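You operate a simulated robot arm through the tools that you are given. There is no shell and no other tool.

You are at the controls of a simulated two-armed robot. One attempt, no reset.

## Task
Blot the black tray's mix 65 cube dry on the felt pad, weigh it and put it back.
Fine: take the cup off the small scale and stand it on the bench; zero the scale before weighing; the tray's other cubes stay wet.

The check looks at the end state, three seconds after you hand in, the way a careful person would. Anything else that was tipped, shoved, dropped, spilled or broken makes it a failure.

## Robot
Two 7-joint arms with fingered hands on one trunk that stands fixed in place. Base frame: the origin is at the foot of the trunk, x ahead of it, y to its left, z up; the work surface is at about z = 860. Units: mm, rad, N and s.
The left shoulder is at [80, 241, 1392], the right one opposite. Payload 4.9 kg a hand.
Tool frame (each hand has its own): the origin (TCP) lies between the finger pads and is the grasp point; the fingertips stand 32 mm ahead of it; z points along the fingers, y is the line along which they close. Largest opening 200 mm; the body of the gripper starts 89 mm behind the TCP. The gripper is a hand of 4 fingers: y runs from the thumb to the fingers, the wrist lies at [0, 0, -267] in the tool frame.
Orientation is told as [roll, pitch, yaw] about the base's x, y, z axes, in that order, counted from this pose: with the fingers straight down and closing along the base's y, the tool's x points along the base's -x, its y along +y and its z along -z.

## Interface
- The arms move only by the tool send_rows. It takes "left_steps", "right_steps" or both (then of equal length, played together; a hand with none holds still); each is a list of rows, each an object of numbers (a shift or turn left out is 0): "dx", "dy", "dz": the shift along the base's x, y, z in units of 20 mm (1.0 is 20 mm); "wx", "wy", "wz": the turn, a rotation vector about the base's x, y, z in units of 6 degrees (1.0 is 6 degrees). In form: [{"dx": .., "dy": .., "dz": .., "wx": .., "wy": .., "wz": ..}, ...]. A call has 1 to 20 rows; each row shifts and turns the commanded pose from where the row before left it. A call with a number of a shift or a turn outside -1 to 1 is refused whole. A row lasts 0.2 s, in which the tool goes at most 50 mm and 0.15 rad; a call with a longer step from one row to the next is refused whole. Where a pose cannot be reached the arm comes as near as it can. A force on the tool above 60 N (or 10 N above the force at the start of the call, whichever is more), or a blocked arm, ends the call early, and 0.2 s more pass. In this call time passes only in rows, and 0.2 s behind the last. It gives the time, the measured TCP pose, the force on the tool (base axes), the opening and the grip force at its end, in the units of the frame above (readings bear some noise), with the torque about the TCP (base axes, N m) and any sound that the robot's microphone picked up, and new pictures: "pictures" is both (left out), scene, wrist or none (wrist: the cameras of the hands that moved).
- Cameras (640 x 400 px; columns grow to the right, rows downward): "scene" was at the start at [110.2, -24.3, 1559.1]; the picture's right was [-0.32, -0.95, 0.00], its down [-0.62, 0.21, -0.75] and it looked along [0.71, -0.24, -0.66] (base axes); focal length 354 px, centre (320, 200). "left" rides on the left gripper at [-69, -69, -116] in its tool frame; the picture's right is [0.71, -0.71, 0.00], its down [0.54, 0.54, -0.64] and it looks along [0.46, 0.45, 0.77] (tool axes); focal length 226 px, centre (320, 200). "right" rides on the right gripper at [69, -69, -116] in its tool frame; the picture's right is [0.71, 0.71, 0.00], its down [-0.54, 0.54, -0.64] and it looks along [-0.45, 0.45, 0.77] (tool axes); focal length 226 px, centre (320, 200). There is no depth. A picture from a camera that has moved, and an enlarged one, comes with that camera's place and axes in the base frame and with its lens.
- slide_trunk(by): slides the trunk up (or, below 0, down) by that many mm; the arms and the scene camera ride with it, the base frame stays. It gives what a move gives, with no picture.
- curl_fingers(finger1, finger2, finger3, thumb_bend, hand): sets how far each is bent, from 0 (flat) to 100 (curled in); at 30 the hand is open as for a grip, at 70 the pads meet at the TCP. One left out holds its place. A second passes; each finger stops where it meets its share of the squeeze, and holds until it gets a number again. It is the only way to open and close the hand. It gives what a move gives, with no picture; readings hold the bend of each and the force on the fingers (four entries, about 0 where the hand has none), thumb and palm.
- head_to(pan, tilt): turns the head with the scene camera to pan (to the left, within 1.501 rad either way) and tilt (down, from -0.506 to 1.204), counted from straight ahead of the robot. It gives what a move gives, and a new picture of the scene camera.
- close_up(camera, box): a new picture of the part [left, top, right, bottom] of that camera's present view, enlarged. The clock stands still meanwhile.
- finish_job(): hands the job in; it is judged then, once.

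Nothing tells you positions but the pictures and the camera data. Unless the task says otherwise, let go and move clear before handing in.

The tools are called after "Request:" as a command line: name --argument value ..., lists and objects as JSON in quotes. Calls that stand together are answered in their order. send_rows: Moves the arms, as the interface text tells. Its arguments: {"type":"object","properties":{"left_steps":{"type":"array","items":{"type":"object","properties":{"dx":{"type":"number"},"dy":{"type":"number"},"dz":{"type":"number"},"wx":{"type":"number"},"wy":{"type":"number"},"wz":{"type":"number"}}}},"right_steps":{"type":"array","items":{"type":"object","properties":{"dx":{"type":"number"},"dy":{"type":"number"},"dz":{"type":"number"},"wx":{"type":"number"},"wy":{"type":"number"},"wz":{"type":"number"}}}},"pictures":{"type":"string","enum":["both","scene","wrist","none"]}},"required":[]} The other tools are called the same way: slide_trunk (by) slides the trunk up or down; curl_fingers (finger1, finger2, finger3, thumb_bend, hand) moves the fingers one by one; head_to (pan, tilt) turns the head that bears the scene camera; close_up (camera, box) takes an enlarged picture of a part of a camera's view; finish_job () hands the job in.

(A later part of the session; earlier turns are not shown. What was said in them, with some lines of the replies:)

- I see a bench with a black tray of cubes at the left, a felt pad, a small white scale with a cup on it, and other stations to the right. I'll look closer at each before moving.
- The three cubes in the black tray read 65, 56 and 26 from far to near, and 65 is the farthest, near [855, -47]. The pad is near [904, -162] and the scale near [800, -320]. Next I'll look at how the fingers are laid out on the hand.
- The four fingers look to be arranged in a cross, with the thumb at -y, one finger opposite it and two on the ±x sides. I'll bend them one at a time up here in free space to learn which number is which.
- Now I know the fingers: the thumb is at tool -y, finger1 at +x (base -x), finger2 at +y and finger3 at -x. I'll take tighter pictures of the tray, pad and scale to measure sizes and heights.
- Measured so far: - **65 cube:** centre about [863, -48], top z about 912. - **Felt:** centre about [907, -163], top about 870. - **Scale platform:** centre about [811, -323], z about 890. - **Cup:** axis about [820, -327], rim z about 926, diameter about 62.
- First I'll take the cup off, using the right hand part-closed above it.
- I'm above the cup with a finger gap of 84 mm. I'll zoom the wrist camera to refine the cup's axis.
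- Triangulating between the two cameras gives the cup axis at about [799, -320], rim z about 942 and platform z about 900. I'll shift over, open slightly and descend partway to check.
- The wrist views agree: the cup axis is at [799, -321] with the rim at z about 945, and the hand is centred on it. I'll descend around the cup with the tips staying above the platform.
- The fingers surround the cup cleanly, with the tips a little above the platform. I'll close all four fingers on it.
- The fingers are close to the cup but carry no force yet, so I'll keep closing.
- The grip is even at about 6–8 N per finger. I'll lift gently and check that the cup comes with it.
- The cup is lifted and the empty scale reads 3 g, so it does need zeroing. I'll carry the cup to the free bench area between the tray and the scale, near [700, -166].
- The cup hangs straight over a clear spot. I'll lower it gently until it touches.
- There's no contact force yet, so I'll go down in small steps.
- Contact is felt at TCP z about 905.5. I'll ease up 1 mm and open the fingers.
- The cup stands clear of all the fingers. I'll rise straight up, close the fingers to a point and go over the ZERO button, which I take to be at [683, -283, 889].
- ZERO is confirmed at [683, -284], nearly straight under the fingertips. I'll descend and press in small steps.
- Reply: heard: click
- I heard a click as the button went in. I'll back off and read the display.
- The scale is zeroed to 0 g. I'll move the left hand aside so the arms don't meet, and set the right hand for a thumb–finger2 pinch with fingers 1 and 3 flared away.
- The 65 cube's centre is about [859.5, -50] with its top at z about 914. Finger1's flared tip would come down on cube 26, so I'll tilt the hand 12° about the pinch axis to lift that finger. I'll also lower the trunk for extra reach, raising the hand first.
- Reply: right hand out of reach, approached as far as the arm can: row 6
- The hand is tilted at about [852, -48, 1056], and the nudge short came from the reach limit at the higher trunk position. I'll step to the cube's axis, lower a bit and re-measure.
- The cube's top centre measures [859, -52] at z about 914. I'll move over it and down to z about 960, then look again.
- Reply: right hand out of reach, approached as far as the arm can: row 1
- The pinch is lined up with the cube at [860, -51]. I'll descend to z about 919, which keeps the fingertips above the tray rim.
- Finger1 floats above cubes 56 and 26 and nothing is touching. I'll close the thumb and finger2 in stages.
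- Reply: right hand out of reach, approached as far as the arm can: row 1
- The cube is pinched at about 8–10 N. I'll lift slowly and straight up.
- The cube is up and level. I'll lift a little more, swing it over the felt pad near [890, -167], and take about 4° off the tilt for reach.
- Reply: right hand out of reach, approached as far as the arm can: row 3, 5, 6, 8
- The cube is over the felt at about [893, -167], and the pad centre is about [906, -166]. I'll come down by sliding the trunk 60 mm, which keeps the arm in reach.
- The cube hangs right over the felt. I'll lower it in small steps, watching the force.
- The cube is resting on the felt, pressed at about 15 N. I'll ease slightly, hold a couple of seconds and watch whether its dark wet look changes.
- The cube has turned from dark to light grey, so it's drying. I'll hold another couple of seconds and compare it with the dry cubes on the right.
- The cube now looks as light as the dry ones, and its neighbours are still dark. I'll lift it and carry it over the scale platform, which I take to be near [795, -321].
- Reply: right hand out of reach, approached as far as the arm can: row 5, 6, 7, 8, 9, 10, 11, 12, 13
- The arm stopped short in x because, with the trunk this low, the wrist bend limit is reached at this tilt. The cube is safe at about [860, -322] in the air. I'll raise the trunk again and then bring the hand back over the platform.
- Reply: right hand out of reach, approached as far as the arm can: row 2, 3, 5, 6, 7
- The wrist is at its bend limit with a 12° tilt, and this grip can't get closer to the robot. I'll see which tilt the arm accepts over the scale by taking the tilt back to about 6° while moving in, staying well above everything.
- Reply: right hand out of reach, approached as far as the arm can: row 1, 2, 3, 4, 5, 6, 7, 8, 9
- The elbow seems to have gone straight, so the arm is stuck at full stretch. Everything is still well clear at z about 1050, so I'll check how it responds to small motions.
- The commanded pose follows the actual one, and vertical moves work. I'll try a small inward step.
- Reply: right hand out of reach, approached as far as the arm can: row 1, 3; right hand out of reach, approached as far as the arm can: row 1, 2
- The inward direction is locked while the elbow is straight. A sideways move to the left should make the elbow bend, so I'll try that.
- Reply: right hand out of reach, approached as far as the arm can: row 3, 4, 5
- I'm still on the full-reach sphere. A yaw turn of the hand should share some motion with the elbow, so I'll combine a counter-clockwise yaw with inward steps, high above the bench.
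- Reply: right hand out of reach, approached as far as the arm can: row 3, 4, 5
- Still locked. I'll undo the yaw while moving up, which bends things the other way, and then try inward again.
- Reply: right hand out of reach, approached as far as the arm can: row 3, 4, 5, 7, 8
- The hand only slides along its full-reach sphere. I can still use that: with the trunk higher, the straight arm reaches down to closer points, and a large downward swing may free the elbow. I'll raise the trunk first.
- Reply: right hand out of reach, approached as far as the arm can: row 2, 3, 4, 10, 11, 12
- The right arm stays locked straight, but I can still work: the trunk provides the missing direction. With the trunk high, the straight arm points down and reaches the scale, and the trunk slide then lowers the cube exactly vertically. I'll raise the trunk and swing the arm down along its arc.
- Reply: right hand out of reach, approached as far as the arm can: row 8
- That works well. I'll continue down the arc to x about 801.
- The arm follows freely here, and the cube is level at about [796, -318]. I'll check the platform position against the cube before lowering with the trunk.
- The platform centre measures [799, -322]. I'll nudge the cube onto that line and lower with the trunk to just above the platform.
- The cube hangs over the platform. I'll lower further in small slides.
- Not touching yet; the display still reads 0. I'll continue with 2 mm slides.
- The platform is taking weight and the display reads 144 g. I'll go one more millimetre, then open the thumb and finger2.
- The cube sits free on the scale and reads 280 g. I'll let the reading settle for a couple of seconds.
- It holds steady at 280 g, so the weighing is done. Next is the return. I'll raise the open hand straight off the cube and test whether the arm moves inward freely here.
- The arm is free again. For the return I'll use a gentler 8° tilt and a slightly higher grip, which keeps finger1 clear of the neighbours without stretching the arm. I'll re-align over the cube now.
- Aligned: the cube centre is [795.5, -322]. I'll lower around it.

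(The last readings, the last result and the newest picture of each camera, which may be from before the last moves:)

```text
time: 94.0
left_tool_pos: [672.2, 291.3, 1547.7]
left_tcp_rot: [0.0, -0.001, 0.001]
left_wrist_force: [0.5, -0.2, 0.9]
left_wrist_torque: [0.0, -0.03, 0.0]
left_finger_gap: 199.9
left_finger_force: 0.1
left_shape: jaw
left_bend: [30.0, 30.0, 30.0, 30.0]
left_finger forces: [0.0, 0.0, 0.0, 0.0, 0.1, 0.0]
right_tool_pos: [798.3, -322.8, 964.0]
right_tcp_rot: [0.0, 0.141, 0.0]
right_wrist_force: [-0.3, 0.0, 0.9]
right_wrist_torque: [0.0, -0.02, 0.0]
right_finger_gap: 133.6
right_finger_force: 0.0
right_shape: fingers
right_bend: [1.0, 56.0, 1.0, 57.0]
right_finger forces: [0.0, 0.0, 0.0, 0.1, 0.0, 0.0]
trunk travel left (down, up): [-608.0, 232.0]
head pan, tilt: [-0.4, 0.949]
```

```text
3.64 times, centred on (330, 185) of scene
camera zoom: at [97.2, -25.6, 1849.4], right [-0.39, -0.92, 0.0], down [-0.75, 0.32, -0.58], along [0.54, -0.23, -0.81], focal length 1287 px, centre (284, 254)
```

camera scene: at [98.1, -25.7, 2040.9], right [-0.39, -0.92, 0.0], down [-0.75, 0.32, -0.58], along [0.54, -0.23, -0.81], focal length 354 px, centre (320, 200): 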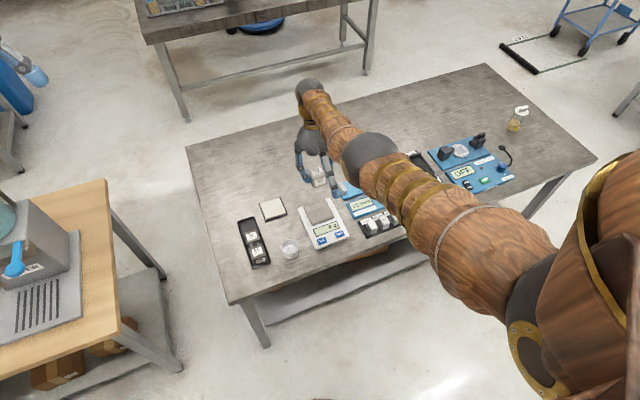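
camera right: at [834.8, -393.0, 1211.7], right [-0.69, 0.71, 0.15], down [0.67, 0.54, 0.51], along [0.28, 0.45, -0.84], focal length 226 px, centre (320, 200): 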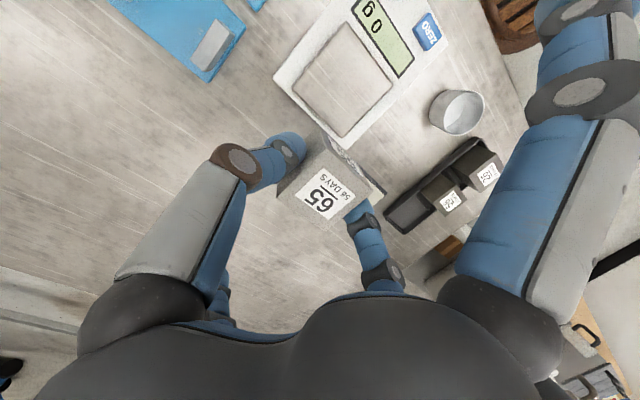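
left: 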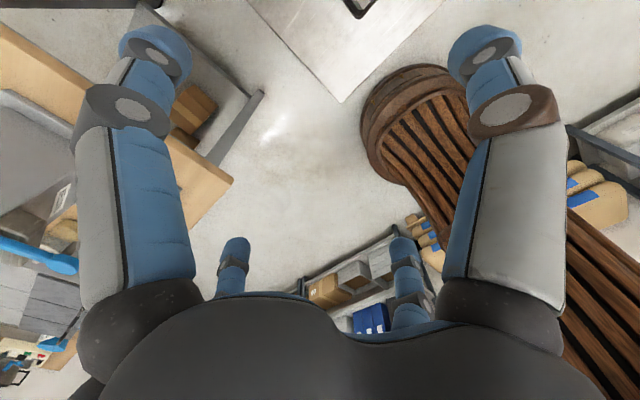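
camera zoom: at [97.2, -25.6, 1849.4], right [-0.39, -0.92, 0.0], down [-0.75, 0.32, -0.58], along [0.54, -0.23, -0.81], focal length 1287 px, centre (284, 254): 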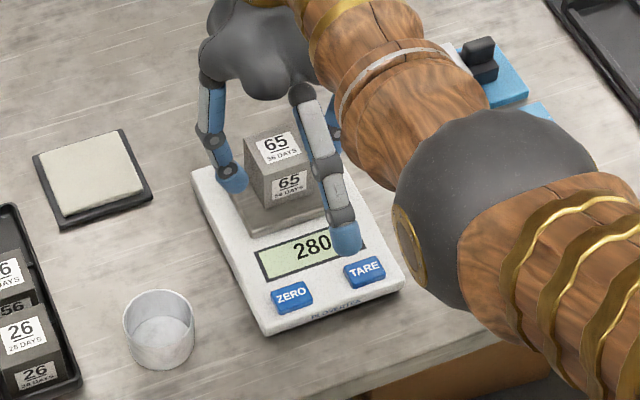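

Request:
curl_fingers --hand "right" --finger2 67 --thumb_bend 67

Request:
slide_trunk --by 8

Request:
close_up --camera "right" --box '[180, 40, 480, 290]'

Request:
close_up --camera "scene" --box '[280, 130, 380, 240]'

```text
time: 95.0
left_tool_pos: [671.4, 292.6, 1547.4]
left_tcp_rot: [0.0, 0.0, -0.001]
left_wrist_force: [-0.9, -0.2, 0.0]
left_wrist_torque: [-0.01, 0.02, -0.02]
left_finger_gap: 199.8
left_finger_force: 0.0
left_shape: jaw
left_bend: [30.0, 30.0, 30.0, 30.0]
left_finger forces: [0.0, 0.1, 0.1, 0.0, 0.0, 0.0]
right_tool_pos: [797.5, -322.3, 964.0]
right_tcp_rot: [0.0, 0.141, 0.0]
right_wrist_force: [1.1, -0.3, 1.4]
right_wrist_torque: [0.05, -0.03, 0.0]
right_finger_gap: 129.9
right_finger_force: 8.9
right_shape: fingers
right_bend: [1.0, 60.0, 1.0, 63.0]
right_finger forces: [0.0, 8.0, 0.0, 0.0, 9.0, 0.1]
trunk travel left (down, up): [-608.0, 232.0]
head pan, tilt: [-0.4, 0.949]
```

```text
time: 95.6
left_tool_pos: [672.4, 291.5, 1555.5]
left_tcp_rot: [-0.001, 0.0, 0.0]
left_wrist_force: [-0.4, -0.8, -0.4]
left_wrist_torque: [-0.01, -0.03, -0.02]
left_finger_gap: 200.0
left_finger_force: 0.0
left_shape: jaw
left_bend: [30.0, 30.0, 30.0, 30.0]
left_finger forces: [0.0, 0.1, 0.1, 0.0, 0.0, 0.1]
right_tool_pos: [797.3, -323.5, 972.3]
right_tcp_rot: [0.0, 0.139, 0.001]
right_wrist_force: [-0.6, 0.8, -2.2]
right_wrist_torque: [-0.03, 0.0, -0.02]
right_finger_gap: 129.5
right_finger_force: 7.6
right_shape: fingers
right_bend: [1.0, 60.0, 1.0, 64.0]
right_finger forces: [0.0, 7.9, 0.0, 0.0, 7.7, 0.0]
trunk travel left (down, up): [-616.0, 224.0]
head pan, tilt: [-0.4, 0.949]
```

```text
1.60 times, centred on (330, 165) of right
camera zoom: at [746.5, -391.0, 1098.3], right [-0.7, 0.71, 0.1], down [0.63, 0.54, 0.56], along [0.34, 0.45, -0.82], focal length 362 px, centre (304, 256)
```

zoom: 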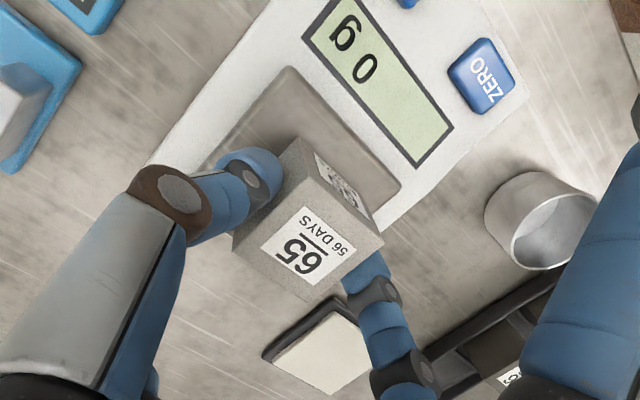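

```text
3.64 times, centred on (330, 185) of scene
camera zoom: at [97.2, -25.7, 1857.4], right [-0.39, -0.92, 0.0], down [-0.75, 0.32, -0.58], along [0.54, -0.23, -0.81], focal length 1287 px, centre (284, 254)
```

zoom: 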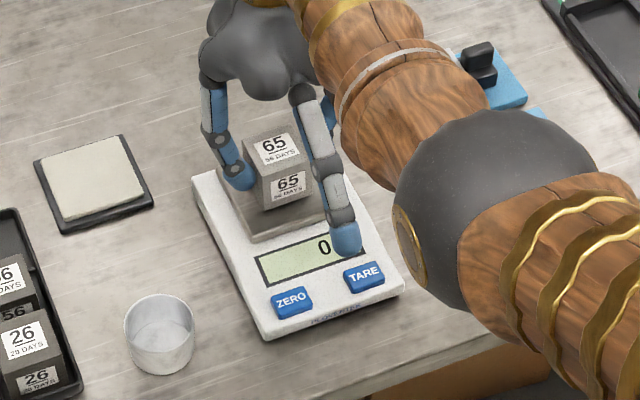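

The cube is held and the scale reads 0 again. I'll raise the arm and lower the trunk to balance the reach, then carry the cube above its tray slot.

Request:
send_rows --right_steps '[{"dz": 0.6}, {"dz": 1.0}, {"dz": 1.0}, {"dz": 1.0}, {"dz": 1.0}, {"dz": 1.0}, {"dz": 1.0}, {"dz": 1.0}, {"dz": 1.0}, {"dz": 1.0}, {"dz": 1.0}, {"dz": 1.0}, {"dz": 1.0}, {"dz": 0.4}]' --pictures "none"

Request:
slide_trunk --by -200

Request:
head_to --pan -0.2 --tilt 0.8

```text
time: 98.6
left_tool_pos: [671.4, 291.6, 1555.5]
left_tcp_rot: [0.001, 0.002, -0.001]
left_wrist_force: [-0.1, 0.0, -0.2]
left_wrist_torque: [0.02, -0.03, -0.02]
left_finger_gap: 199.9
left_finger_force: 0.2
left_shape: jaw
left_bend: [30.0, 30.0, 30.0, 30.0]
left_finger forces: [0.0, 0.0, 0.1, 0.0, 0.0, 0.1]
right_tool_pos: [798.2, -322.3, 1232.8]
right_tcp_rot: [0.0, 0.141, 0.001]
right_wrist_force: [0.3, -0.5, -3.1]
right_wrist_torque: [-0.01, -0.02, -0.01]
right_finger_gap: 129.7
right_finger_force: 7.5
right_shape: fingers
right_bend: [1.0, 60.0, 1.0, 64.0]
right_finger forces: [0.0, 7.6, 0.0, 0.1, 7.6, 0.0]
trunk travel left (down, up): [-616.0, 224.0]
head pan, tilt: [-0.4, 0.949]
```

```text
time: 100.8
left_tool_pos: [673.0, 292.5, 1355.7]
left_tcp_rot: [0.001, 0.002, 0.001]
left_wrist_force: [0.7, -0.1, 0.3]
left_wrist_torque: [0.0, -0.02, 0.01]
left_finger_gap: 199.9
left_finger_force: 0.0
left_shape: jaw
left_bend: [30.0, 30.0, 30.0, 30.0]
left_finger forces: [0.0, 0.0, 0.0, 0.0, 0.0, 0.1]
right_tool_pos: [797.6, -322.4, 1031.9]
right_tcp_rot: [-0.001, 0.137, -0.001]
right_wrist_force: [0.3, -0.7, -2.9]
right_wrist_torque: [0.03, -0.01, -0.05]
right_finger_gap: 129.6
right_finger_force: 8.3
right_shape: fingers
right_bend: [1.0, 60.0, 1.0, 64.0]
right_finger forces: [0.0, 7.6, 0.0, 0.0, 7.5, 0.0]
trunk travel left (down, up): [-416.0, 424.0]
head pan, tilt: [-0.4, 0.949]
```

```text
time: 101.5
left_tool_pos: [672.4, 292.2, 1357.2]
left_tcp_rot: [0.0, 0.004, 0.001]
left_wrist_force: [0.6, 0.1, -0.1]
left_wrist_torque: [0.03, 0.03, -0.05]
left_finger_gap: 200.1
left_finger_force: 0.0
left_shape: jaw
left_bend: [30.0, 30.0, 30.0, 30.0]
left_finger forces: [0.0, 0.0, 0.0, 0.0, 0.1, 0.1]
right_tool_pos: [797.4, -321.6, 1033.1]
right_tcp_rot: [-0.001, 0.139, 0.0]
right_wrist_force: [0.3, 0.2, -2.4]
right_wrist_torque: [-0.01, 0.01, -0.01]
right_finger_gap: 129.6
right_finger_force: 8.6
right_shape: fingers
right_bend: [1.0, 60.0, 1.0, 64.0]
right_finger forces: [0.0, 7.6, 0.0, 0.0, 7.5, 0.0]
trunk travel left (down, up): [-416.0, 424.0]
head pan, tilt: [-0.201, 0.799]
camera scene: at [109.7, -13.6, 1668.8], right [-0.2, -0.98, 0.0], down [-0.7, 0.14, -0.7], along [0.68, -0.14, -0.72], focal length 354 px, centre (320, 200)
```

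scene: 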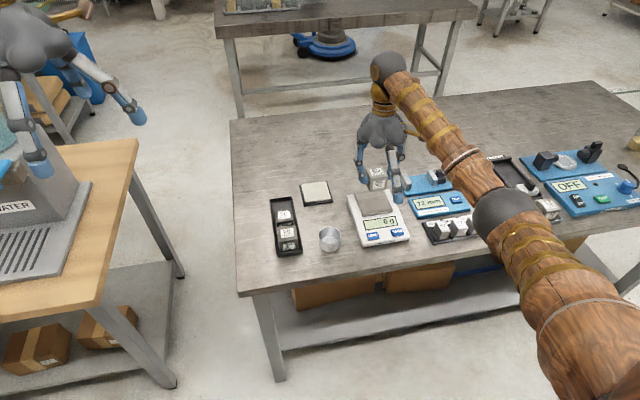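

The elbow is nicely bent now. I'll carry the cube across to above its slot.

Request:
send_rows --right_steps '[{"dx": 0.22, "dy": 0.95}, {"dx": 0.22, "dy": 0.95}, {"dx": 0.22, "dy": 0.95}, {"dx": 0.22, "dy": 0.95}, {"dx": 0.22, "dy": 0.95}, {"dx": 0.22, "dy": 0.95}, {"dx": 0.22, "dy": 0.95}, {"dx": 0.22, "dy": 0.95}, {"dx": 0.22, "dy": 0.95}, {"dx": 0.22, "dy": 0.95}, {"dx": 0.22, "dy": 0.95}, {"dx": 0.22, "dy": 0.95}, {"dx": 0.22, "dy": 0.95}, {"dx": 0.22, "dy": 0.95}]' --pictures "both"

Request:
close_up --camera "right" --box '[200, 0, 440, 200]'

Request:
close_up --camera "scene" --box '[220, 100, 360, 270]'

```text
time: 104.5
left_tool_pos: [672.6, 292.2, 1355.5]
left_tcp_rot: [-0.003, 0.001, 0.0]
left_wrist_force: [0.4, 0.9, -0.1]
left_wrist_torque: [-0.02, 0.01, 0.02]
left_finger_gap: 199.8
left_finger_force: 0.0
left_shape: jaw
left_bend: [30.0, 30.0, 30.0, 30.0]
left_finger forces: [0.0, 0.1, 0.1, 0.0, 0.0, 0.0]
right_tool_pos: [861.0, -53.5, 1032.6]
right_tcp_rot: [0.0, 0.141, 0.001]
right_wrist_force: [-0.6, 0.5, -2.5]
right_wrist_torque: [-0.01, 0.02, -0.01]
right_finger_gap: 129.7
right_finger_force: 7.4
right_shape: fingers
right_bend: [1.0, 60.0, 1.0, 64.0]
right_finger forces: [0.0, 7.6, 0.0, 0.1, 7.5, 0.0]
trunk travel left (down, up): [-416.0, 424.0]
head pan, tilt: [-0.201, 0.799]
camera scene: at [110.0, -11.9, 1668.8], right [-0.2, -0.98, 0.0], down [-0.7, 0.14, -0.7], along [0.68, -0.14, -0.72], focal length 354 px, centre (320, 200)
camera right: at [809.2, -122.4, 1157.7], right [-0.7, 0.71, 0.1], down [0.63, 0.54, 0.56], along [0.34, 0.45, -0.82], focal length 226 px, centre (320, 200)
```

scene: 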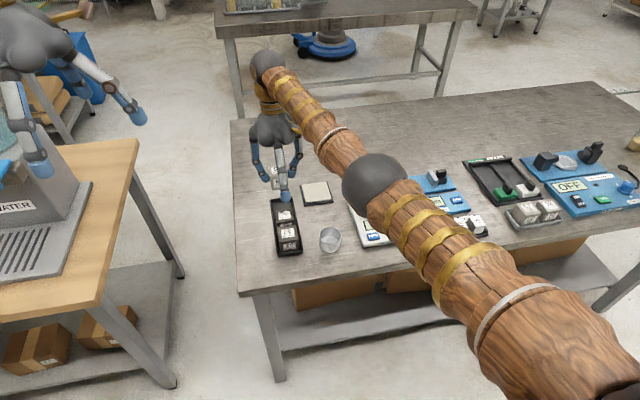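
right: 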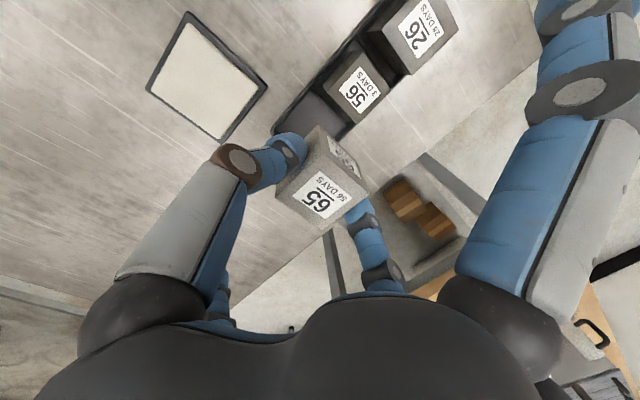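

```text
2.00 times, centred on (320, 100) of right
camera zoom: at [809.2, -122.4, 1157.7], right [-0.7, 0.71, 0.1], down [0.63, 0.54, 0.56], along [0.34, 0.45, -0.82], focal length 452 px, centre (320, 400)
```

zoom: 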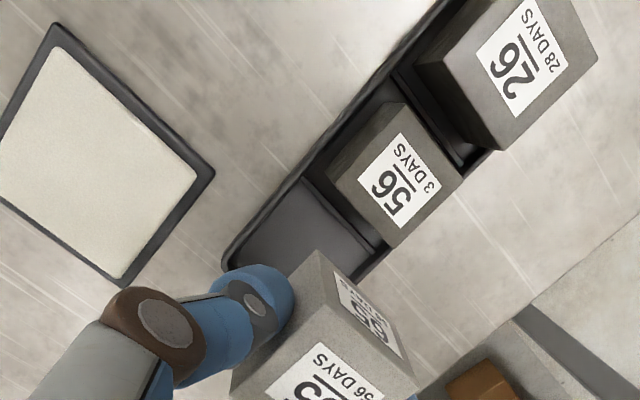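

```text
2.35 times, centred on (290, 185) of scene
camera zoom: at [110.0, -11.9, 1668.8], right [-0.2, -0.98, 0.0], down [-0.7, 0.14, -0.7], along [0.68, -0.14, -0.72], focal length 833 px, centre (391, 235)
```

zoom: 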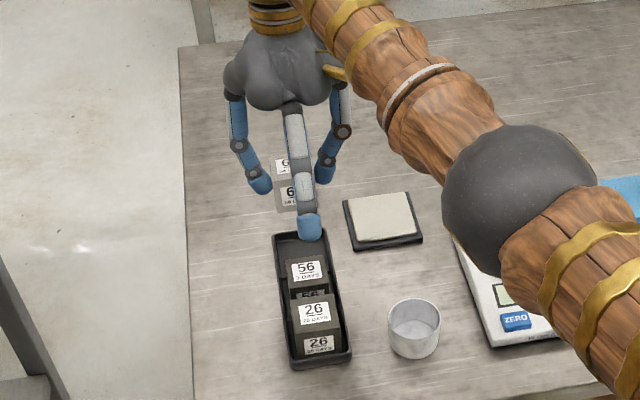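

The slot's inner span is about x 825–890 and y -82 to -20, so the cube centre should go to about [859, -51]. I'll trim the position and lower with the trunk to just above the rim.

Request:
send_rows --right_steps '[{"dx": 0.02, "dy": 0.09}]' --pictures "none"

Request:
slide_trunk --by -84

Request:
close_up --camera "right" --box '[200, 60, 440, 260]'

Request:
close_up --camera "scene" --box '[230, 120, 330, 230]'

```text
time: 104.9
left_tool_pos: [672.2, 291.3, 1356.7]
left_tcp_rot: [0.0, 0.003, 0.0]
left_wrist_force: [0.4, -0.2, -0.8]
left_wrist_torque: [0.0, -0.01, 0.03]
left_finger_gap: 199.9
left_finger_force: 0.1
left_shape: jaw
left_bend: [30.0, 30.0, 30.0, 30.0]
left_finger forces: [0.1, 0.0, 0.0, 0.0, 0.0, 0.0]
right_tool_pos: [861.2, -54.2, 1030.8]
right_tcp_rot: [0.0, 0.139, -0.002]
right_wrist_force: [-0.4, -0.2, -3.2]
right_wrist_torque: [0.03, 0.02, 0.0]
right_finger_gap: 129.9
right_finger_force: 8.1
right_shape: fingers
right_bend: [1.0, 60.0, 1.0, 64.0]
right_finger forces: [0.0, 7.6, 0.1, 0.1, 7.6, 0.0]
trunk travel left (down, up): [-416.0, 424.0]
head pan, tilt: [-0.201, 0.799]
```

```text
time: 106.1
left_tool_pos: [672.0, 292.1, 1271.6]
left_tcp_rot: [0.0, 0.001, 0.0]
left_wrist_force: [0.1, -0.2, -0.3]
left_wrist_torque: [0.01, 0.01, -0.04]
left_finger_gap: 199.7
left_finger_force: 0.1
left_shape: jaw
left_bend: [30.0, 30.0, 30.0, 30.0]
left_finger forces: [0.0, 0.0, 0.1, 0.0, 0.0, 0.0]
right_tool_pos: [860.5, -53.1, 948.1]
right_tcp_rot: [-0.001, 0.139, -0.001]
right_wrist_force: [-0.3, 0.4, -3.4]
right_wrist_torque: [-0.02, 0.01, -0.04]
right_finger_gap: 129.8
right_finger_force: 7.9
right_shape: fingers
right_bend: [1.0, 60.0, 1.0, 64.0]
right_finger forces: [0.1, 7.6, 0.0, 0.0, 7.5, 0.0]
trunk travel left (down, up): [-332.0, 508.0]
head pan, tilt: [-0.201, 0.799]
```

```text
2.00 times, centred on (320, 160) of right
camera zoom: at [809.6, -122.0, 1073.7], right [-0.7, 0.71, 0.1], down [0.63, 0.54, 0.56], along [0.34, 0.45, -0.82], focal length 452 px, centre (320, 280)
```

zoom: 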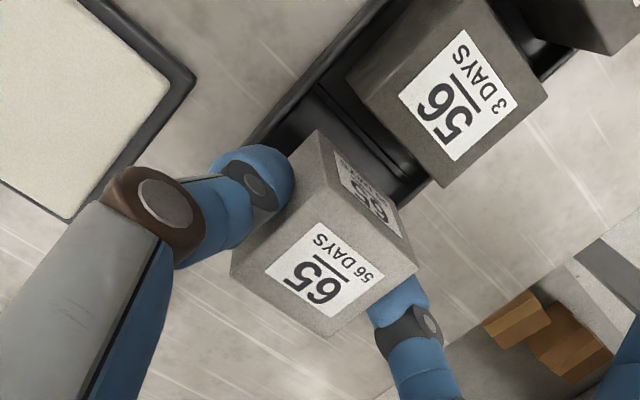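

```text
3.64 times, centred on (280, 175) of scene
camera zoom: at [109.8, -13.2, 1584.9], right [-0.2, -0.98, 0.0], down [-0.7, 0.14, -0.7], along [0.68, -0.14, -0.72], focal length 1287 px, centre (466, 291)
```

zoom: 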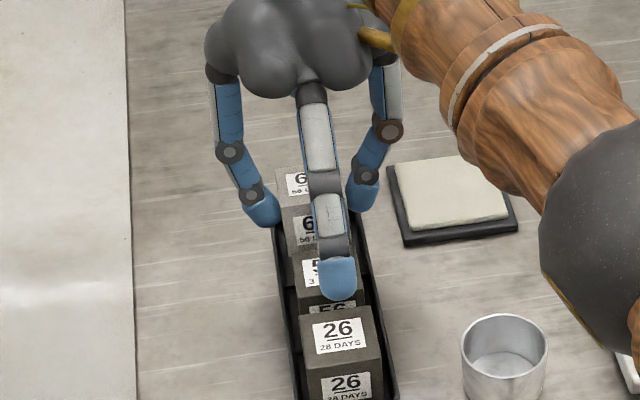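

The cube sits right over its slot, and finger1 is about 16 mm or more above the neighbours. I'll lower into the slot in steps, watching for side forces.

Request:
send_rows --right_steps '[{"dx": -0.05}]' --pictures "none"

Request:
slide_trunk --by -14

Request:
slide_trunk --by -4

Request:
close_up --camera "right" --box '[200, 60, 440, 260]'

Request:
close_up --camera "scene" --box '[230, 120, 330, 230]'

```text
time: 106.5
left_tool_pos: [671.9, 291.4, 1271.7]
left_tcp_rot: [0.0, 0.001, -0.001]
left_wrist_force: [0.7, -1.3, -0.5]
left_wrist_torque: [-0.03, 0.04, -0.03]
left_finger_gap: 199.6
left_finger_force: 0.0
left_shape: jaw
left_bend: [30.0, 30.0, 30.0, 30.0]
left_finger forces: [0.0, 0.0, 0.0, 0.1, 0.0, 0.1]
right_tool_pos: [859.4, -53.8, 947.2]
right_tcp_rot: [0.0, 0.142, -0.001]
right_wrist_force: [0.2, 0.1, -2.7]
right_wrist_torque: [0.01, 0.04, -0.01]
right_finger_gap: 129.7
right_finger_force: 7.6
right_shape: fingers
right_bend: [1.0, 60.0, 1.0, 64.0]
right_finger forces: [0.1, 7.6, 0.0, 0.0, 7.5, 0.1]
trunk travel left (down, up): [-332.0, 508.0]
head pan, tilt: [-0.201, 0.799]
```

```text
time: 107.1
left_tool_pos: [672.9, 292.3, 1257.1]
left_tcp_rot: [0.001, 0.003, 0.0]
left_wrist_force: [-0.4, -0.6, 1.0]
left_wrist_torque: [0.03, 0.0, 0.01]
left_finger_gap: 199.9
left_finger_force: 0.0
left_shape: jaw
left_bend: [30.0, 30.0, 30.0, 30.0]
left_finger forces: [0.0, 0.0, 0.0, 0.0, 0.0, 0.1]
right_tool_pos: [860.6, -53.8, 934.1]
right_tcp_rot: [-0.001, 0.142, 0.0]
right_wrist_force: [-0.1, 0.2, -2.2]
right_wrist_torque: [-0.04, 0.01, 0.01]
right_finger_gap: 129.5
right_finger_force: 7.5
right_shape: fingers
right_bend: [1.0, 60.0, 1.0, 64.0]
right_finger forces: [0.1, 7.6, 0.1, 0.0, 7.4, 0.0]
trunk travel left (down, up): [-318.0, 522.0]
head pan, tilt: [-0.201, 0.799]
```

```text
time: 107.6
left_tool_pos: [672.8, 293.5, 1253.1]
left_tcp_rot: [0.001, 0.001, 0.001]
left_wrist_force: [0.0, -0.6, 1.2]
left_wrist_torque: [-0.01, -0.02, -0.04]
left_finger_gap: 199.9
left_finger_force: 0.0
left_shape: jaw
left_bend: [30.0, 30.0, 30.0, 30.0]
left_finger forces: [0.0, 0.0, 0.0, 0.0, 0.1, 0.0]
right_tool_pos: [860.7, -54.6, 929.2]
right_tcp_rot: [0.0, 0.141, 0.001]
right_wrist_force: [0.3, -0.5, -2.3]
right_wrist_torque: [-0.03, 0.02, -0.02]
right_finger_gap: 129.7
right_finger_force: 7.3
right_shape: fingers
right_bend: [1.0, 60.0, 1.0, 64.0]
right_finger forces: [0.0, 7.6, 0.0, 0.0, 7.5, 0.0]
trunk travel left (down, up): [-314.0, 526.0]
head pan, tilt: [-0.201, 0.799]
```

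```text
2.00 times, centred on (320, 160) of right
camera zoom: at [808.8, -121.9, 1055.4], right [-0.7, 0.71, 0.1], down [0.63, 0.54, 0.56], along [0.34, 0.45, -0.82], focal length 452 px, centre (320, 280)
```

zoom: 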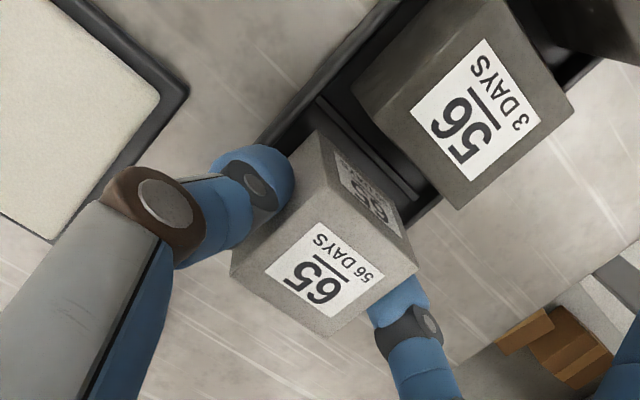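

```text
3.64 times, centred on (280, 175) of scene
camera zoom: at [110.5, -13.1, 1566.8], right [-0.2, -0.98, 0.0], down [-0.7, 0.14, -0.7], along [0.68, -0.14, -0.72], focal length 1287 px, centre (466, 291)
```

zoom: 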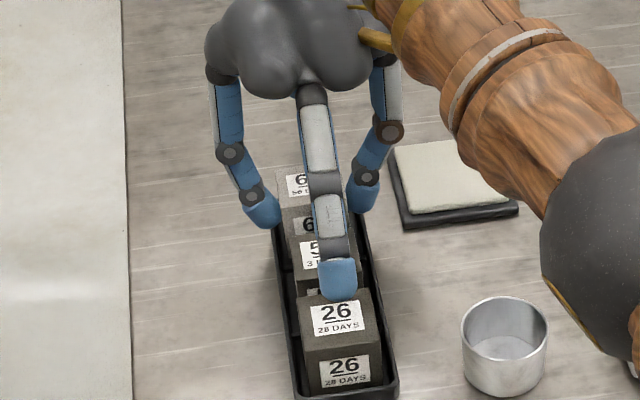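

No rubbing so far. I'll continue down to the tray floor.

Request:
slide_trunk --by -3

Request:
slide_trunk --by -2

Request:
slide_trunk --by -1.5

```text
time: 108.2
left_tool_pos: [673.3, 292.4, 1252.5]
left_tcp_rot: [-0.001, 0.002, -0.001]
left_wrist_force: [0.4, -0.3, -0.2]
left_wrist_torque: [0.02, 0.02, 0.0]
left_finger_gap: 199.7
left_finger_force: 0.0
left_shape: jaw
left_bend: [30.0, 30.0, 30.0, 30.0]
left_finger forces: [0.0, 0.0, 0.0, 0.0, 0.0, 0.1]
right_tool_pos: [860.2, -54.0, 925.4]
right_tcp_rot: [0.0, 0.143, 0.001]
right_wrist_force: [0.1, 0.3, -2.8]
right_wrist_torque: [0.0, 0.0, 0.01]
right_finger_gap: 129.9
right_finger_force: 7.5
right_shape: fingers
right_bend: [1.0, 60.0, 1.0, 64.0]
right_finger forces: [0.0, 7.7, 0.0, 0.0, 7.4, 0.0]
trunk travel left (down, up): [-311.0, 529.0]
head pan, tilt: [-0.201, 0.799]
```

```text
time: 108.7
left_tool_pos: [671.7, 292.1, 1249.0]
left_tcp_rot: [0.0, 0.001, 0.0]
left_wrist_force: [-0.9, 0.5, -0.2]
left_wrist_torque: [-0.02, 0.0, 0.01]
left_finger_gap: 200.1
left_finger_force: 0.1
left_shape: jaw
left_bend: [30.0, 30.0, 30.0, 30.0]
left_finger forces: [0.1, 0.0, 0.1, 0.1, 0.0, 0.0]
right_tool_pos: [859.5, -53.8, 924.9]
right_tcp_rot: [0.001, 0.139, 0.0]
right_wrist_force: [0.5, -0.8, -1.7]
right_wrist_torque: [0.01, -0.02, 0.02]
right_finger_gap: 129.8
right_finger_force: 7.5
right_shape: fingers
right_bend: [1.0, 60.0, 1.0, 64.0]
right_finger forces: [0.1, 7.7, 0.1, 0.0, 7.6, 0.1]
trunk travel left (down, up): [-309.0, 531.0]
head pan, tilt: [-0.201, 0.799]
```

```text
time: 109.2
left_tool_pos: [671.1, 291.4, 1247.5]
left_tcp_rot: [0.0, 0.0, 0.001]
left_wrist_force: [-0.1, 0.3, -1.3]
left_wrist_torque: [0.02, 0.0, -0.03]
left_finger_gap: 199.8
left_finger_force: 0.1
left_shape: jaw
left_bend: [30.0, 30.0, 30.0, 30.0]
left_finger forces: [0.0, 0.0, 0.1, 0.1, 0.1, 0.0]
right_tool_pos: [859.1, -53.7, 924.1]
right_tcp_rot: [-0.001, 0.139, 0.001]
right_wrist_force: [0.5, -2.4, 1.4]
right_wrist_torque: [0.05, -0.01, 0.0]
right_finger_gap: 129.5
right_finger_force: 8.3
right_shape: fingers
right_bend: [1.0, 60.0, 1.0, 64.0]
right_finger forces: [0.0, 8.0, 0.0, 0.0, 8.7, 0.0]
trunk travel left (down, up): [-308.0, 532.0]
head pan, tilt: [-0.201, 0.799]
```

Contact is at the floor height I expected. One more millimetre, then I'll open the pinch.

Request:
slide_trunk --by -1

Request:
close_up --camera "scene" --box '[240, 120, 310, 190]'

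Request:
close_up --camera "right" --box '[200, 60, 440, 260]'

```text
time: 109.7
left_tool_pos: [671.3, 290.4, 1247.6]
left_tcp_rot: [0.0, -0.001, 0.0]
left_wrist_force: [-0.3, 0.5, 0.3]
left_wrist_torque: [0.05, 0.0, 0.01]
left_finger_gap: 199.9
left_finger_force: 0.1
left_shape: jaw
left_bend: [30.0, 30.0, 30.0, 30.0]
left_finger forces: [0.1, 0.0, 0.0, 0.0, 0.0, 0.0]
right_tool_pos: [859.1, -53.6, 923.8]
right_tcp_rot: [-0.001, 0.14, 0.001]
right_wrist_force: [0.8, -0.5, 4.8]
right_wrist_torque: [0.12, -0.02, 0.02]
right_finger_gap: 129.7
right_finger_force: 8.9
right_shape: fingers
right_bend: [1.0, 60.0, 1.0, 64.0]
right_finger forces: [0.0, 8.8, 0.0, 0.0, 9.6, 0.0]
trunk travel left (down, up): [-307.0, 533.0]
head pan, tilt: [-0.201, 0.799]
```

```text
5.71 times, centred on (275, 155) of scene
camera zoom: at [108.9, -13.4, 1559.5], right [-0.2, -0.98, 0.0], down [-0.7, 0.14, -0.7], along [0.68, -0.14, -0.72], focal length 2022 px, centre (577, 457)
```

zoom: 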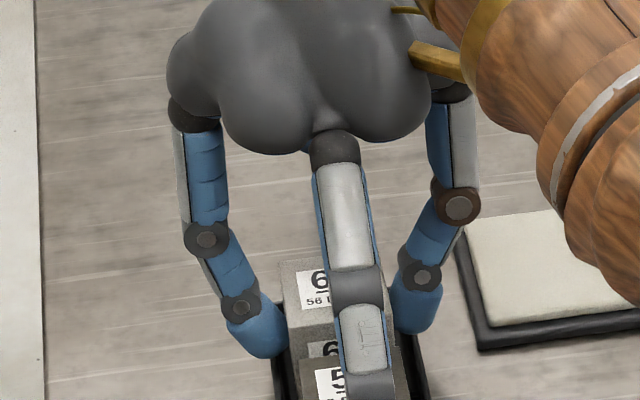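

```text
2.00 times, centred on (320, 160) of right
camera zoom: at [807.9, -122.1, 1049.4], right [-0.7, 0.71, 0.1], down [0.63, 0.54, 0.56], along [0.34, 0.45, -0.82], focal length 452 px, centre (320, 280)
```

zoom: 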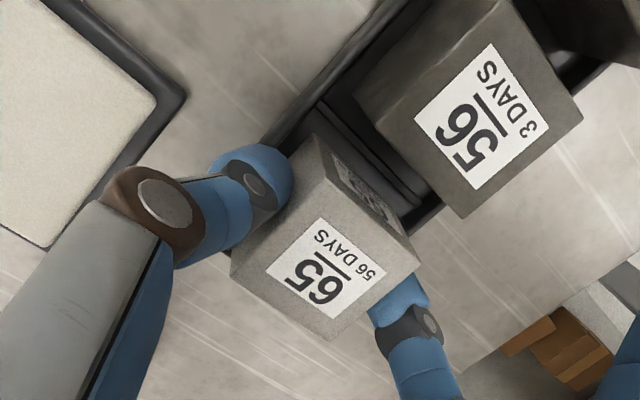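

The cube is firmly on the floor of its slot. I'll release in two stages.

Request:
curl_fingers --hand "right" --finger2 57 --thumb_bend 59

Request:
curl_fingers --hand "right" --finger2 46 --thumb_bend 46

Request:
close_up --camera "right" --box '[200, 60, 440, 260]'

Request:
close_up --camera "scene" --box '[230, 120, 330, 230]'

```text
time: 110.7
left_tool_pos: [672.7, 292.9, 1246.3]
left_tcp_rot: [0.0, 0.0, -0.001]
left_wrist_force: [-0.2, -0.3, 0.7]
left_wrist_torque: [0.0, -0.03, 0.0]
left_finger_gap: 200.1
left_finger_force: 0.1
left_shape: jaw
left_bend: [30.0, 30.0, 30.0, 30.0]
left_finger forces: [0.0, 0.1, 0.0, 0.0, 0.0, 0.1]
right_tool_pos: [858.8, -53.1, 923.1]
right_tcp_rot: [0.002, 0.138, 0.001]
right_wrist_force: [-0.1, -0.5, 0.3]
right_wrist_torque: [0.0, -0.01, 0.0]
right_finger_gap: 131.9
right_finger_force: 0.1
right_shape: fingers
right_bend: [1.0, 56.0, 1.0, 59.0]
right_finger forces: [0.0, 0.0, 0.0, 0.0, 0.0, 0.0]
trunk travel left (down, up): [-307.0, 533.0]
head pan, tilt: [-0.201, 0.799]
```

```text
time: 111.7
left_tool_pos: [671.7, 292.4, 1246.9]
left_tcp_rot: [0.0, 0.002, 0.0]
left_wrist_force: [0.4, 0.8, -0.1]
left_wrist_torque: [0.0, -0.01, 0.02]
left_finger_gap: 199.9
left_finger_force: 0.0
left_shape: jaw
left_bend: [30.0, 30.0, 30.0, 30.0]
left_finger forces: [0.1, 0.0, 0.0, 0.0, 0.0, 0.0]
right_tool_pos: [859.1, -53.8, 922.9]
right_tcp_rot: [-0.001, 0.139, 0.0]
right_wrist_force: [0.2, 0.2, -0.4]
right_wrist_torque: [0.02, 0.01, 0.01]
right_finger_gap: 144.2
right_finger_force: 0.1
right_shape: fingers
right_bend: [1.0, 46.0, 1.0, 46.0]
right_finger forces: [0.0, 0.0, 0.0, 0.1, 0.0, 0.1]
trunk travel left (down, up): [-307.0, 533.0]
head pan, tilt: [-0.201, 0.799]
```

```text
2.00 times, centred on (320, 160) of right
camera zoom: at [808.2, -122.0, 1048.5], right [-0.7, 0.71, 0.1], down [0.63, 0.54, 0.56], along [0.34, 0.45, -0.82], focal length 452 px, centre (320, 280)
```

zoom: 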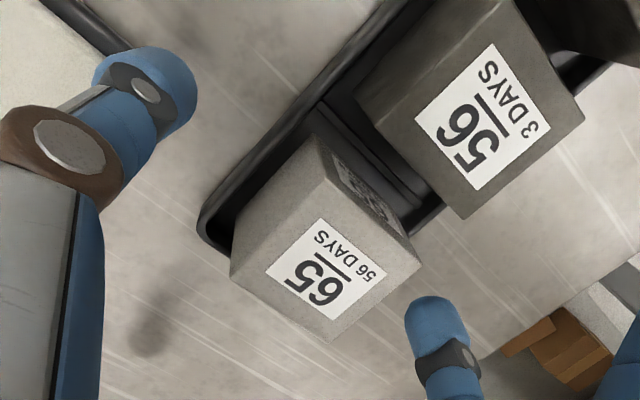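

```text
3.64 times, centred on (280, 175) of scene
camera zoom: at [109.5, -13.2, 1559.4], right [-0.2, -0.98, 0.0], down [-0.7, 0.14, -0.7], along [0.68, -0.14, -0.72], focal length 1287 px, centre (466, 291)
```

zoom: 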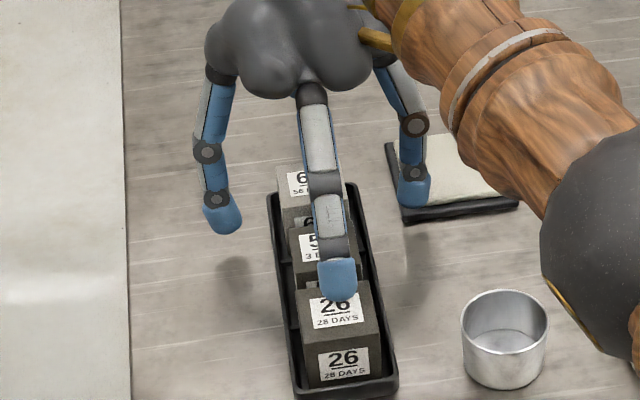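

The cube is back in its slot. I'll rise straight up with the trunk and look at everything.

Request:
slide_trunk --by 150

Request:
send_rows --right_steps '[{"dx": -0.8, "dy": -0.9, "dz": 0.3, "wy": -0.15}, {"dx": -0.8, "dy": -0.9, "dz": 0.3, "wy": -0.15}, {"dx": -0.8, "dy": -0.9, "dz": 0.3, "wy": -0.15}, {"dx": -0.8, "dy": -0.9, "dz": 0.3, "wy": -0.15}, {"dx": -0.8, "dy": -0.9, "dz": 0.3, "wy": -0.15}, {"dx": -0.8, "dy": -0.9, "dz": 0.3, "wy": -0.15}, {"dx": -0.8, "dy": -0.9, "dz": 0.3, "wy": -0.15}, {"dx": -0.8, "dy": -0.9, "dz": 0.3, "wy": -0.15}, {"dx": -0.8, "dy": -0.9, "dz": 0.3, "wy": -0.12}, {"dx": -0.8, "dy": -0.9, "dz": 0.3}, {"dx": -0.8, "dy": -0.9, "dz": 0.3}, {"dx": -0.8, "dy": -0.9, "dz": 0.3}, {"dx": -0.8, "dy": -0.9, "dz": 0.3}, {"dx": -0.8, "dy": -0.9, "dz": 0.3}, {"dx": -0.8, "dy": -0.9}, {"dx": -0.8, "dy": -0.9}, {"dx": -0.8, "dy": -0.9}, {"dx": -0.8, "dy": -0.9}]' --pictures "scene"

Request:
close_up --camera "scene" --box '[220, 150, 400, 290]'

```text
time: 113.5
left_tool_pos: [671.8, 290.4, 1395.8]
left_tcp_rot: [0.0, 0.002, 0.0]
left_wrist_force: [-0.1, 0.8, 0.6]
left_wrist_torque: [0.0, 0.0, 0.03]
left_finger_gap: 199.8
left_finger_force: 0.0
left_shape: jaw
left_bend: [30.0, 30.0, 30.0, 30.0]
left_finger forces: [0.0, 0.1, 0.0, 0.0, 0.0, 0.0]
right_tool_pos: [858.8, -52.7, 1071.9]
right_tcp_rot: [-0.001, 0.139, -0.001]
right_wrist_force: [-0.1, -0.6, -1.1]
right_wrist_torque: [-0.01, -0.02, 0.02]
right_finger_gap: 144.0
right_finger_force: 0.0
right_shape: fingers
right_bend: [1.0, 46.0, 1.0, 46.0]
right_finger forces: [0.0, 0.1, 0.0, 0.0, 0.0, 0.1]
trunk travel left (down, up): [-457.0, 383.0]
head pan, tilt: [-0.201, 0.799]
```

```text
time: 117.2
left_tool_pos: [670.1, 290.7, 1398.0]
left_tcp_rot: [0.0, -0.001, -0.002]
left_wrist_force: [-0.7, -0.5, 0.0]
left_wrist_torque: [0.02, 0.0, -0.01]
left_finger_gap: 199.7
left_finger_force: 0.0
left_shape: jaw
left_bend: [30.0, 30.0, 30.0, 30.0]
left_finger forces: [0.0, 0.0, 0.1, 0.1, 0.0, 0.1]
right_tool_pos: [569.6, -376.6, 1158.8]
right_tcp_rot: [0.001, 0.001, 0.0]
right_wrist_force: [-0.3, -0.3, -0.3]
right_wrist_torque: [0.01, 0.0, -0.03]
right_finger_gap: 144.0
right_finger_force: 0.2
right_shape: fingers
right_bend: [1.0, 46.0, 1.0, 46.0]
right_finger forces: [0.0, 0.0, 0.0, 0.0, 0.1, 0.1]
trunk travel left (down, up): [-457.0, 383.0]
head pan, tilt: [-0.201, 0.799]
camera scene: at [108.2, -14.5, 1709.5], right [-0.2, -0.98, 0.0], down [-0.7, 0.14, -0.7], along [0.68, -0.14, -0.72], focal length 354 px, centre (320, 200)
```

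scene: 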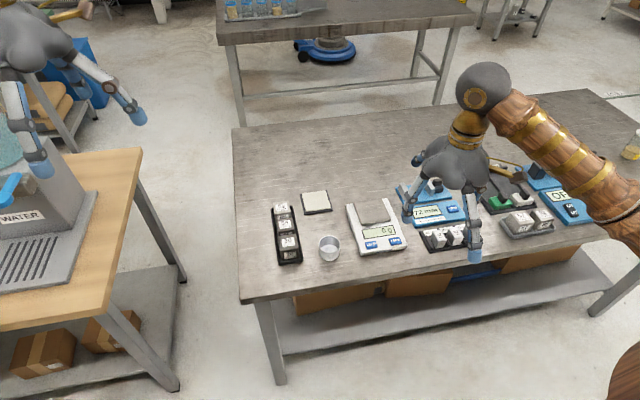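

```text
2.86 times, centred on (310, 220) of scene
camera zoom: at [108.2, -14.5, 1709.5], right [-0.2, -0.98, 0.0], down [-0.7, 0.14, -0.7], along [0.68, -0.14, -0.72], focal length 1011 px, centre (349, 143)
```

zoom: 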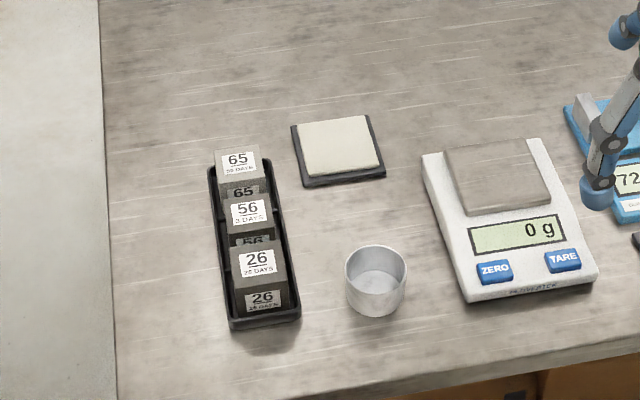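

The cup, pad and scale all look in order. I'll check the tray closely before handing in.

Request:
close_up --camera "scene" --box '[262, 195, 312, 275]'

Request:
close_up --camera "scene" --box '[390, 130, 600, 270]'

```text
5.00 times, centred on (287, 235) of scene
camera zoom: at [108.2, -14.5, 1709.5], right [-0.2, -0.98, 0.0], down [-0.7, 0.14, -0.7], along [0.68, -0.14, -0.72], focal length 1769 px, centre (485, 25)
```

zoom: 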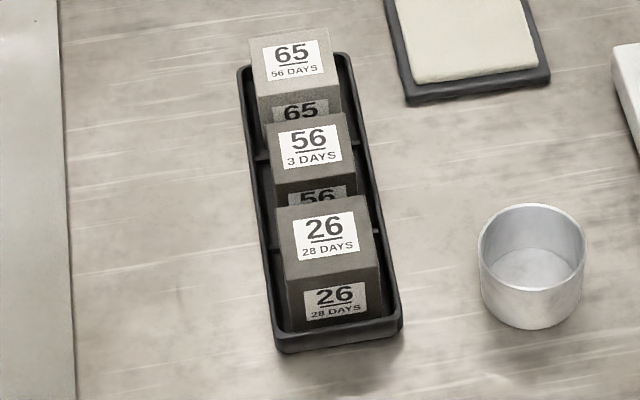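

```text
2.86 times, centred on (495, 200) of scene
camera zoom: at [108.2, -14.5, 1709.5], right [-0.2, -0.98, 0.0], down [-0.7, 0.14, -0.7], along [0.68, -0.14, -0.72], focal length 1011 px, centre (-180, 200)
```

zoom: 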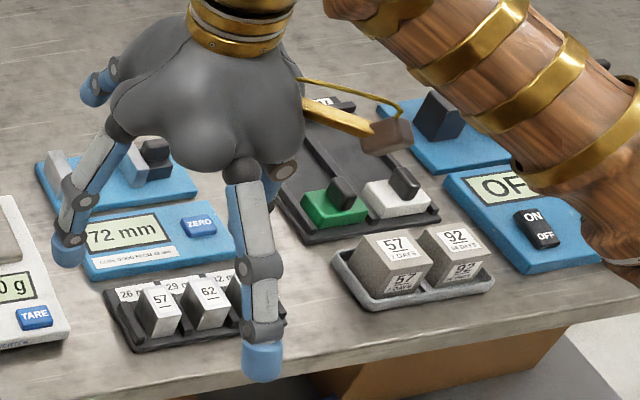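

Request:
close_up --camera "scene" --box '[270, 198, 302, 222]'

Request:
close_up --camera "scene" --box '[270, 218, 302, 242]'

Request:
close_up --camera "scene" --box '[500, 205, 555, 240]'

```text
16.00 times, centred on (286, 210) of scene
camera zoom: at [108.2, -14.5, 1709.5], right [-0.2, -0.98, 0.0], down [-0.7, 0.14, -0.7], along [0.68, -0.14, -0.72], focal length 5662 px, centre (864, 40)
```

zoom: 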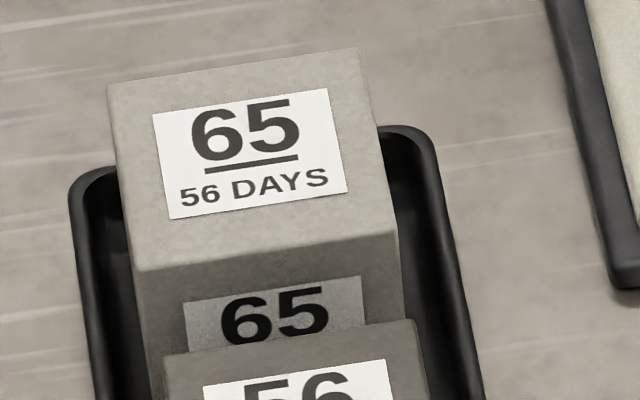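

```text
16.00 times, centred on (286, 230) of scene
camera zoom: at [108.2, -14.5, 1709.5], right [-0.2, -0.98, 0.0], down [-0.7, 0.14, -0.7], along [0.68, -0.14, -0.72], focal length 5662 px, centre (864, -280)
```

zoom: 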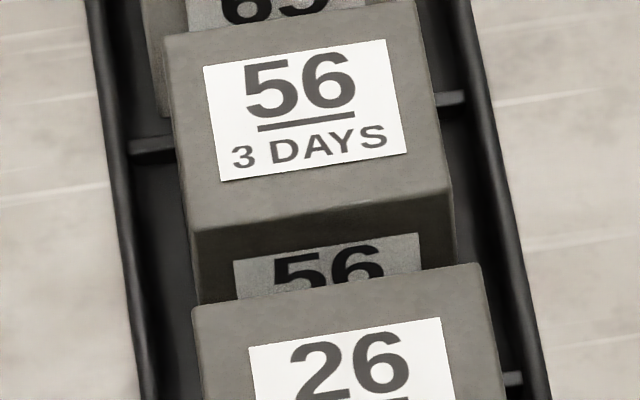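

```text
11.43 times, centred on (528, 222) of scene
camera zoom: at [108.2, -14.5, 1709.5], right [-0.2, -0.98, 0.0], down [-0.7, 0.14, -0.7], along [0.68, -0.14, -0.72], focal length 4044 px, centre (-2051, -57)
```

zoom: 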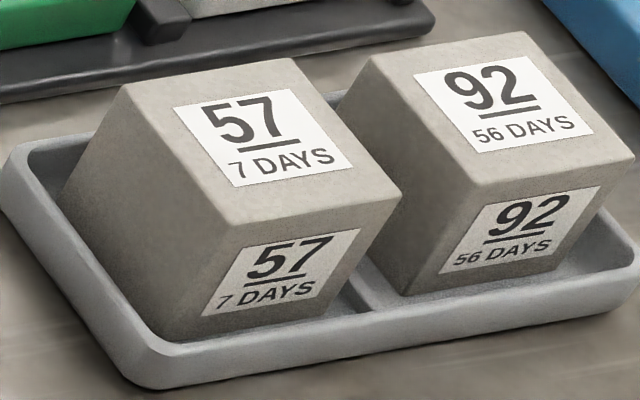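

The 65 cube is back in its slot, level, facing the same way and light (dry), while cubes 56 and 26 are still dark and wet. The scale reads 0, the cup stands on the bench, and both hands are clear, so I'm handing in.

Request:
finish_job

```text
The job is handed in.
```

The mix 65 cube is blotted dry, weighed at 280 g and back in its slot in the black tray; I've handed the job in. I don't have the check's result.

- **Cup:** it came off the small scale and now stands upright on the bench between the tray and the scale.
- **Zeroing:** the empty scale read 3 g, so I pressed ZERO until it showed 0 g before weighing. It went back to 0 after I lifted the cube off.
- **Blotting:** I pressed the cube onto the felt for about five seconds, and it turned from dark to the light grey of the dry cubes. Only its underside touched the felt.
- **Other cubes:** 56 and 26 were not touched and still look dark and wet.

Partway through, the right arm got stuck at full stretch while holding the cube. I freed it by moving the arm and trunk well above the bench, and nothing was bumped or dropped.
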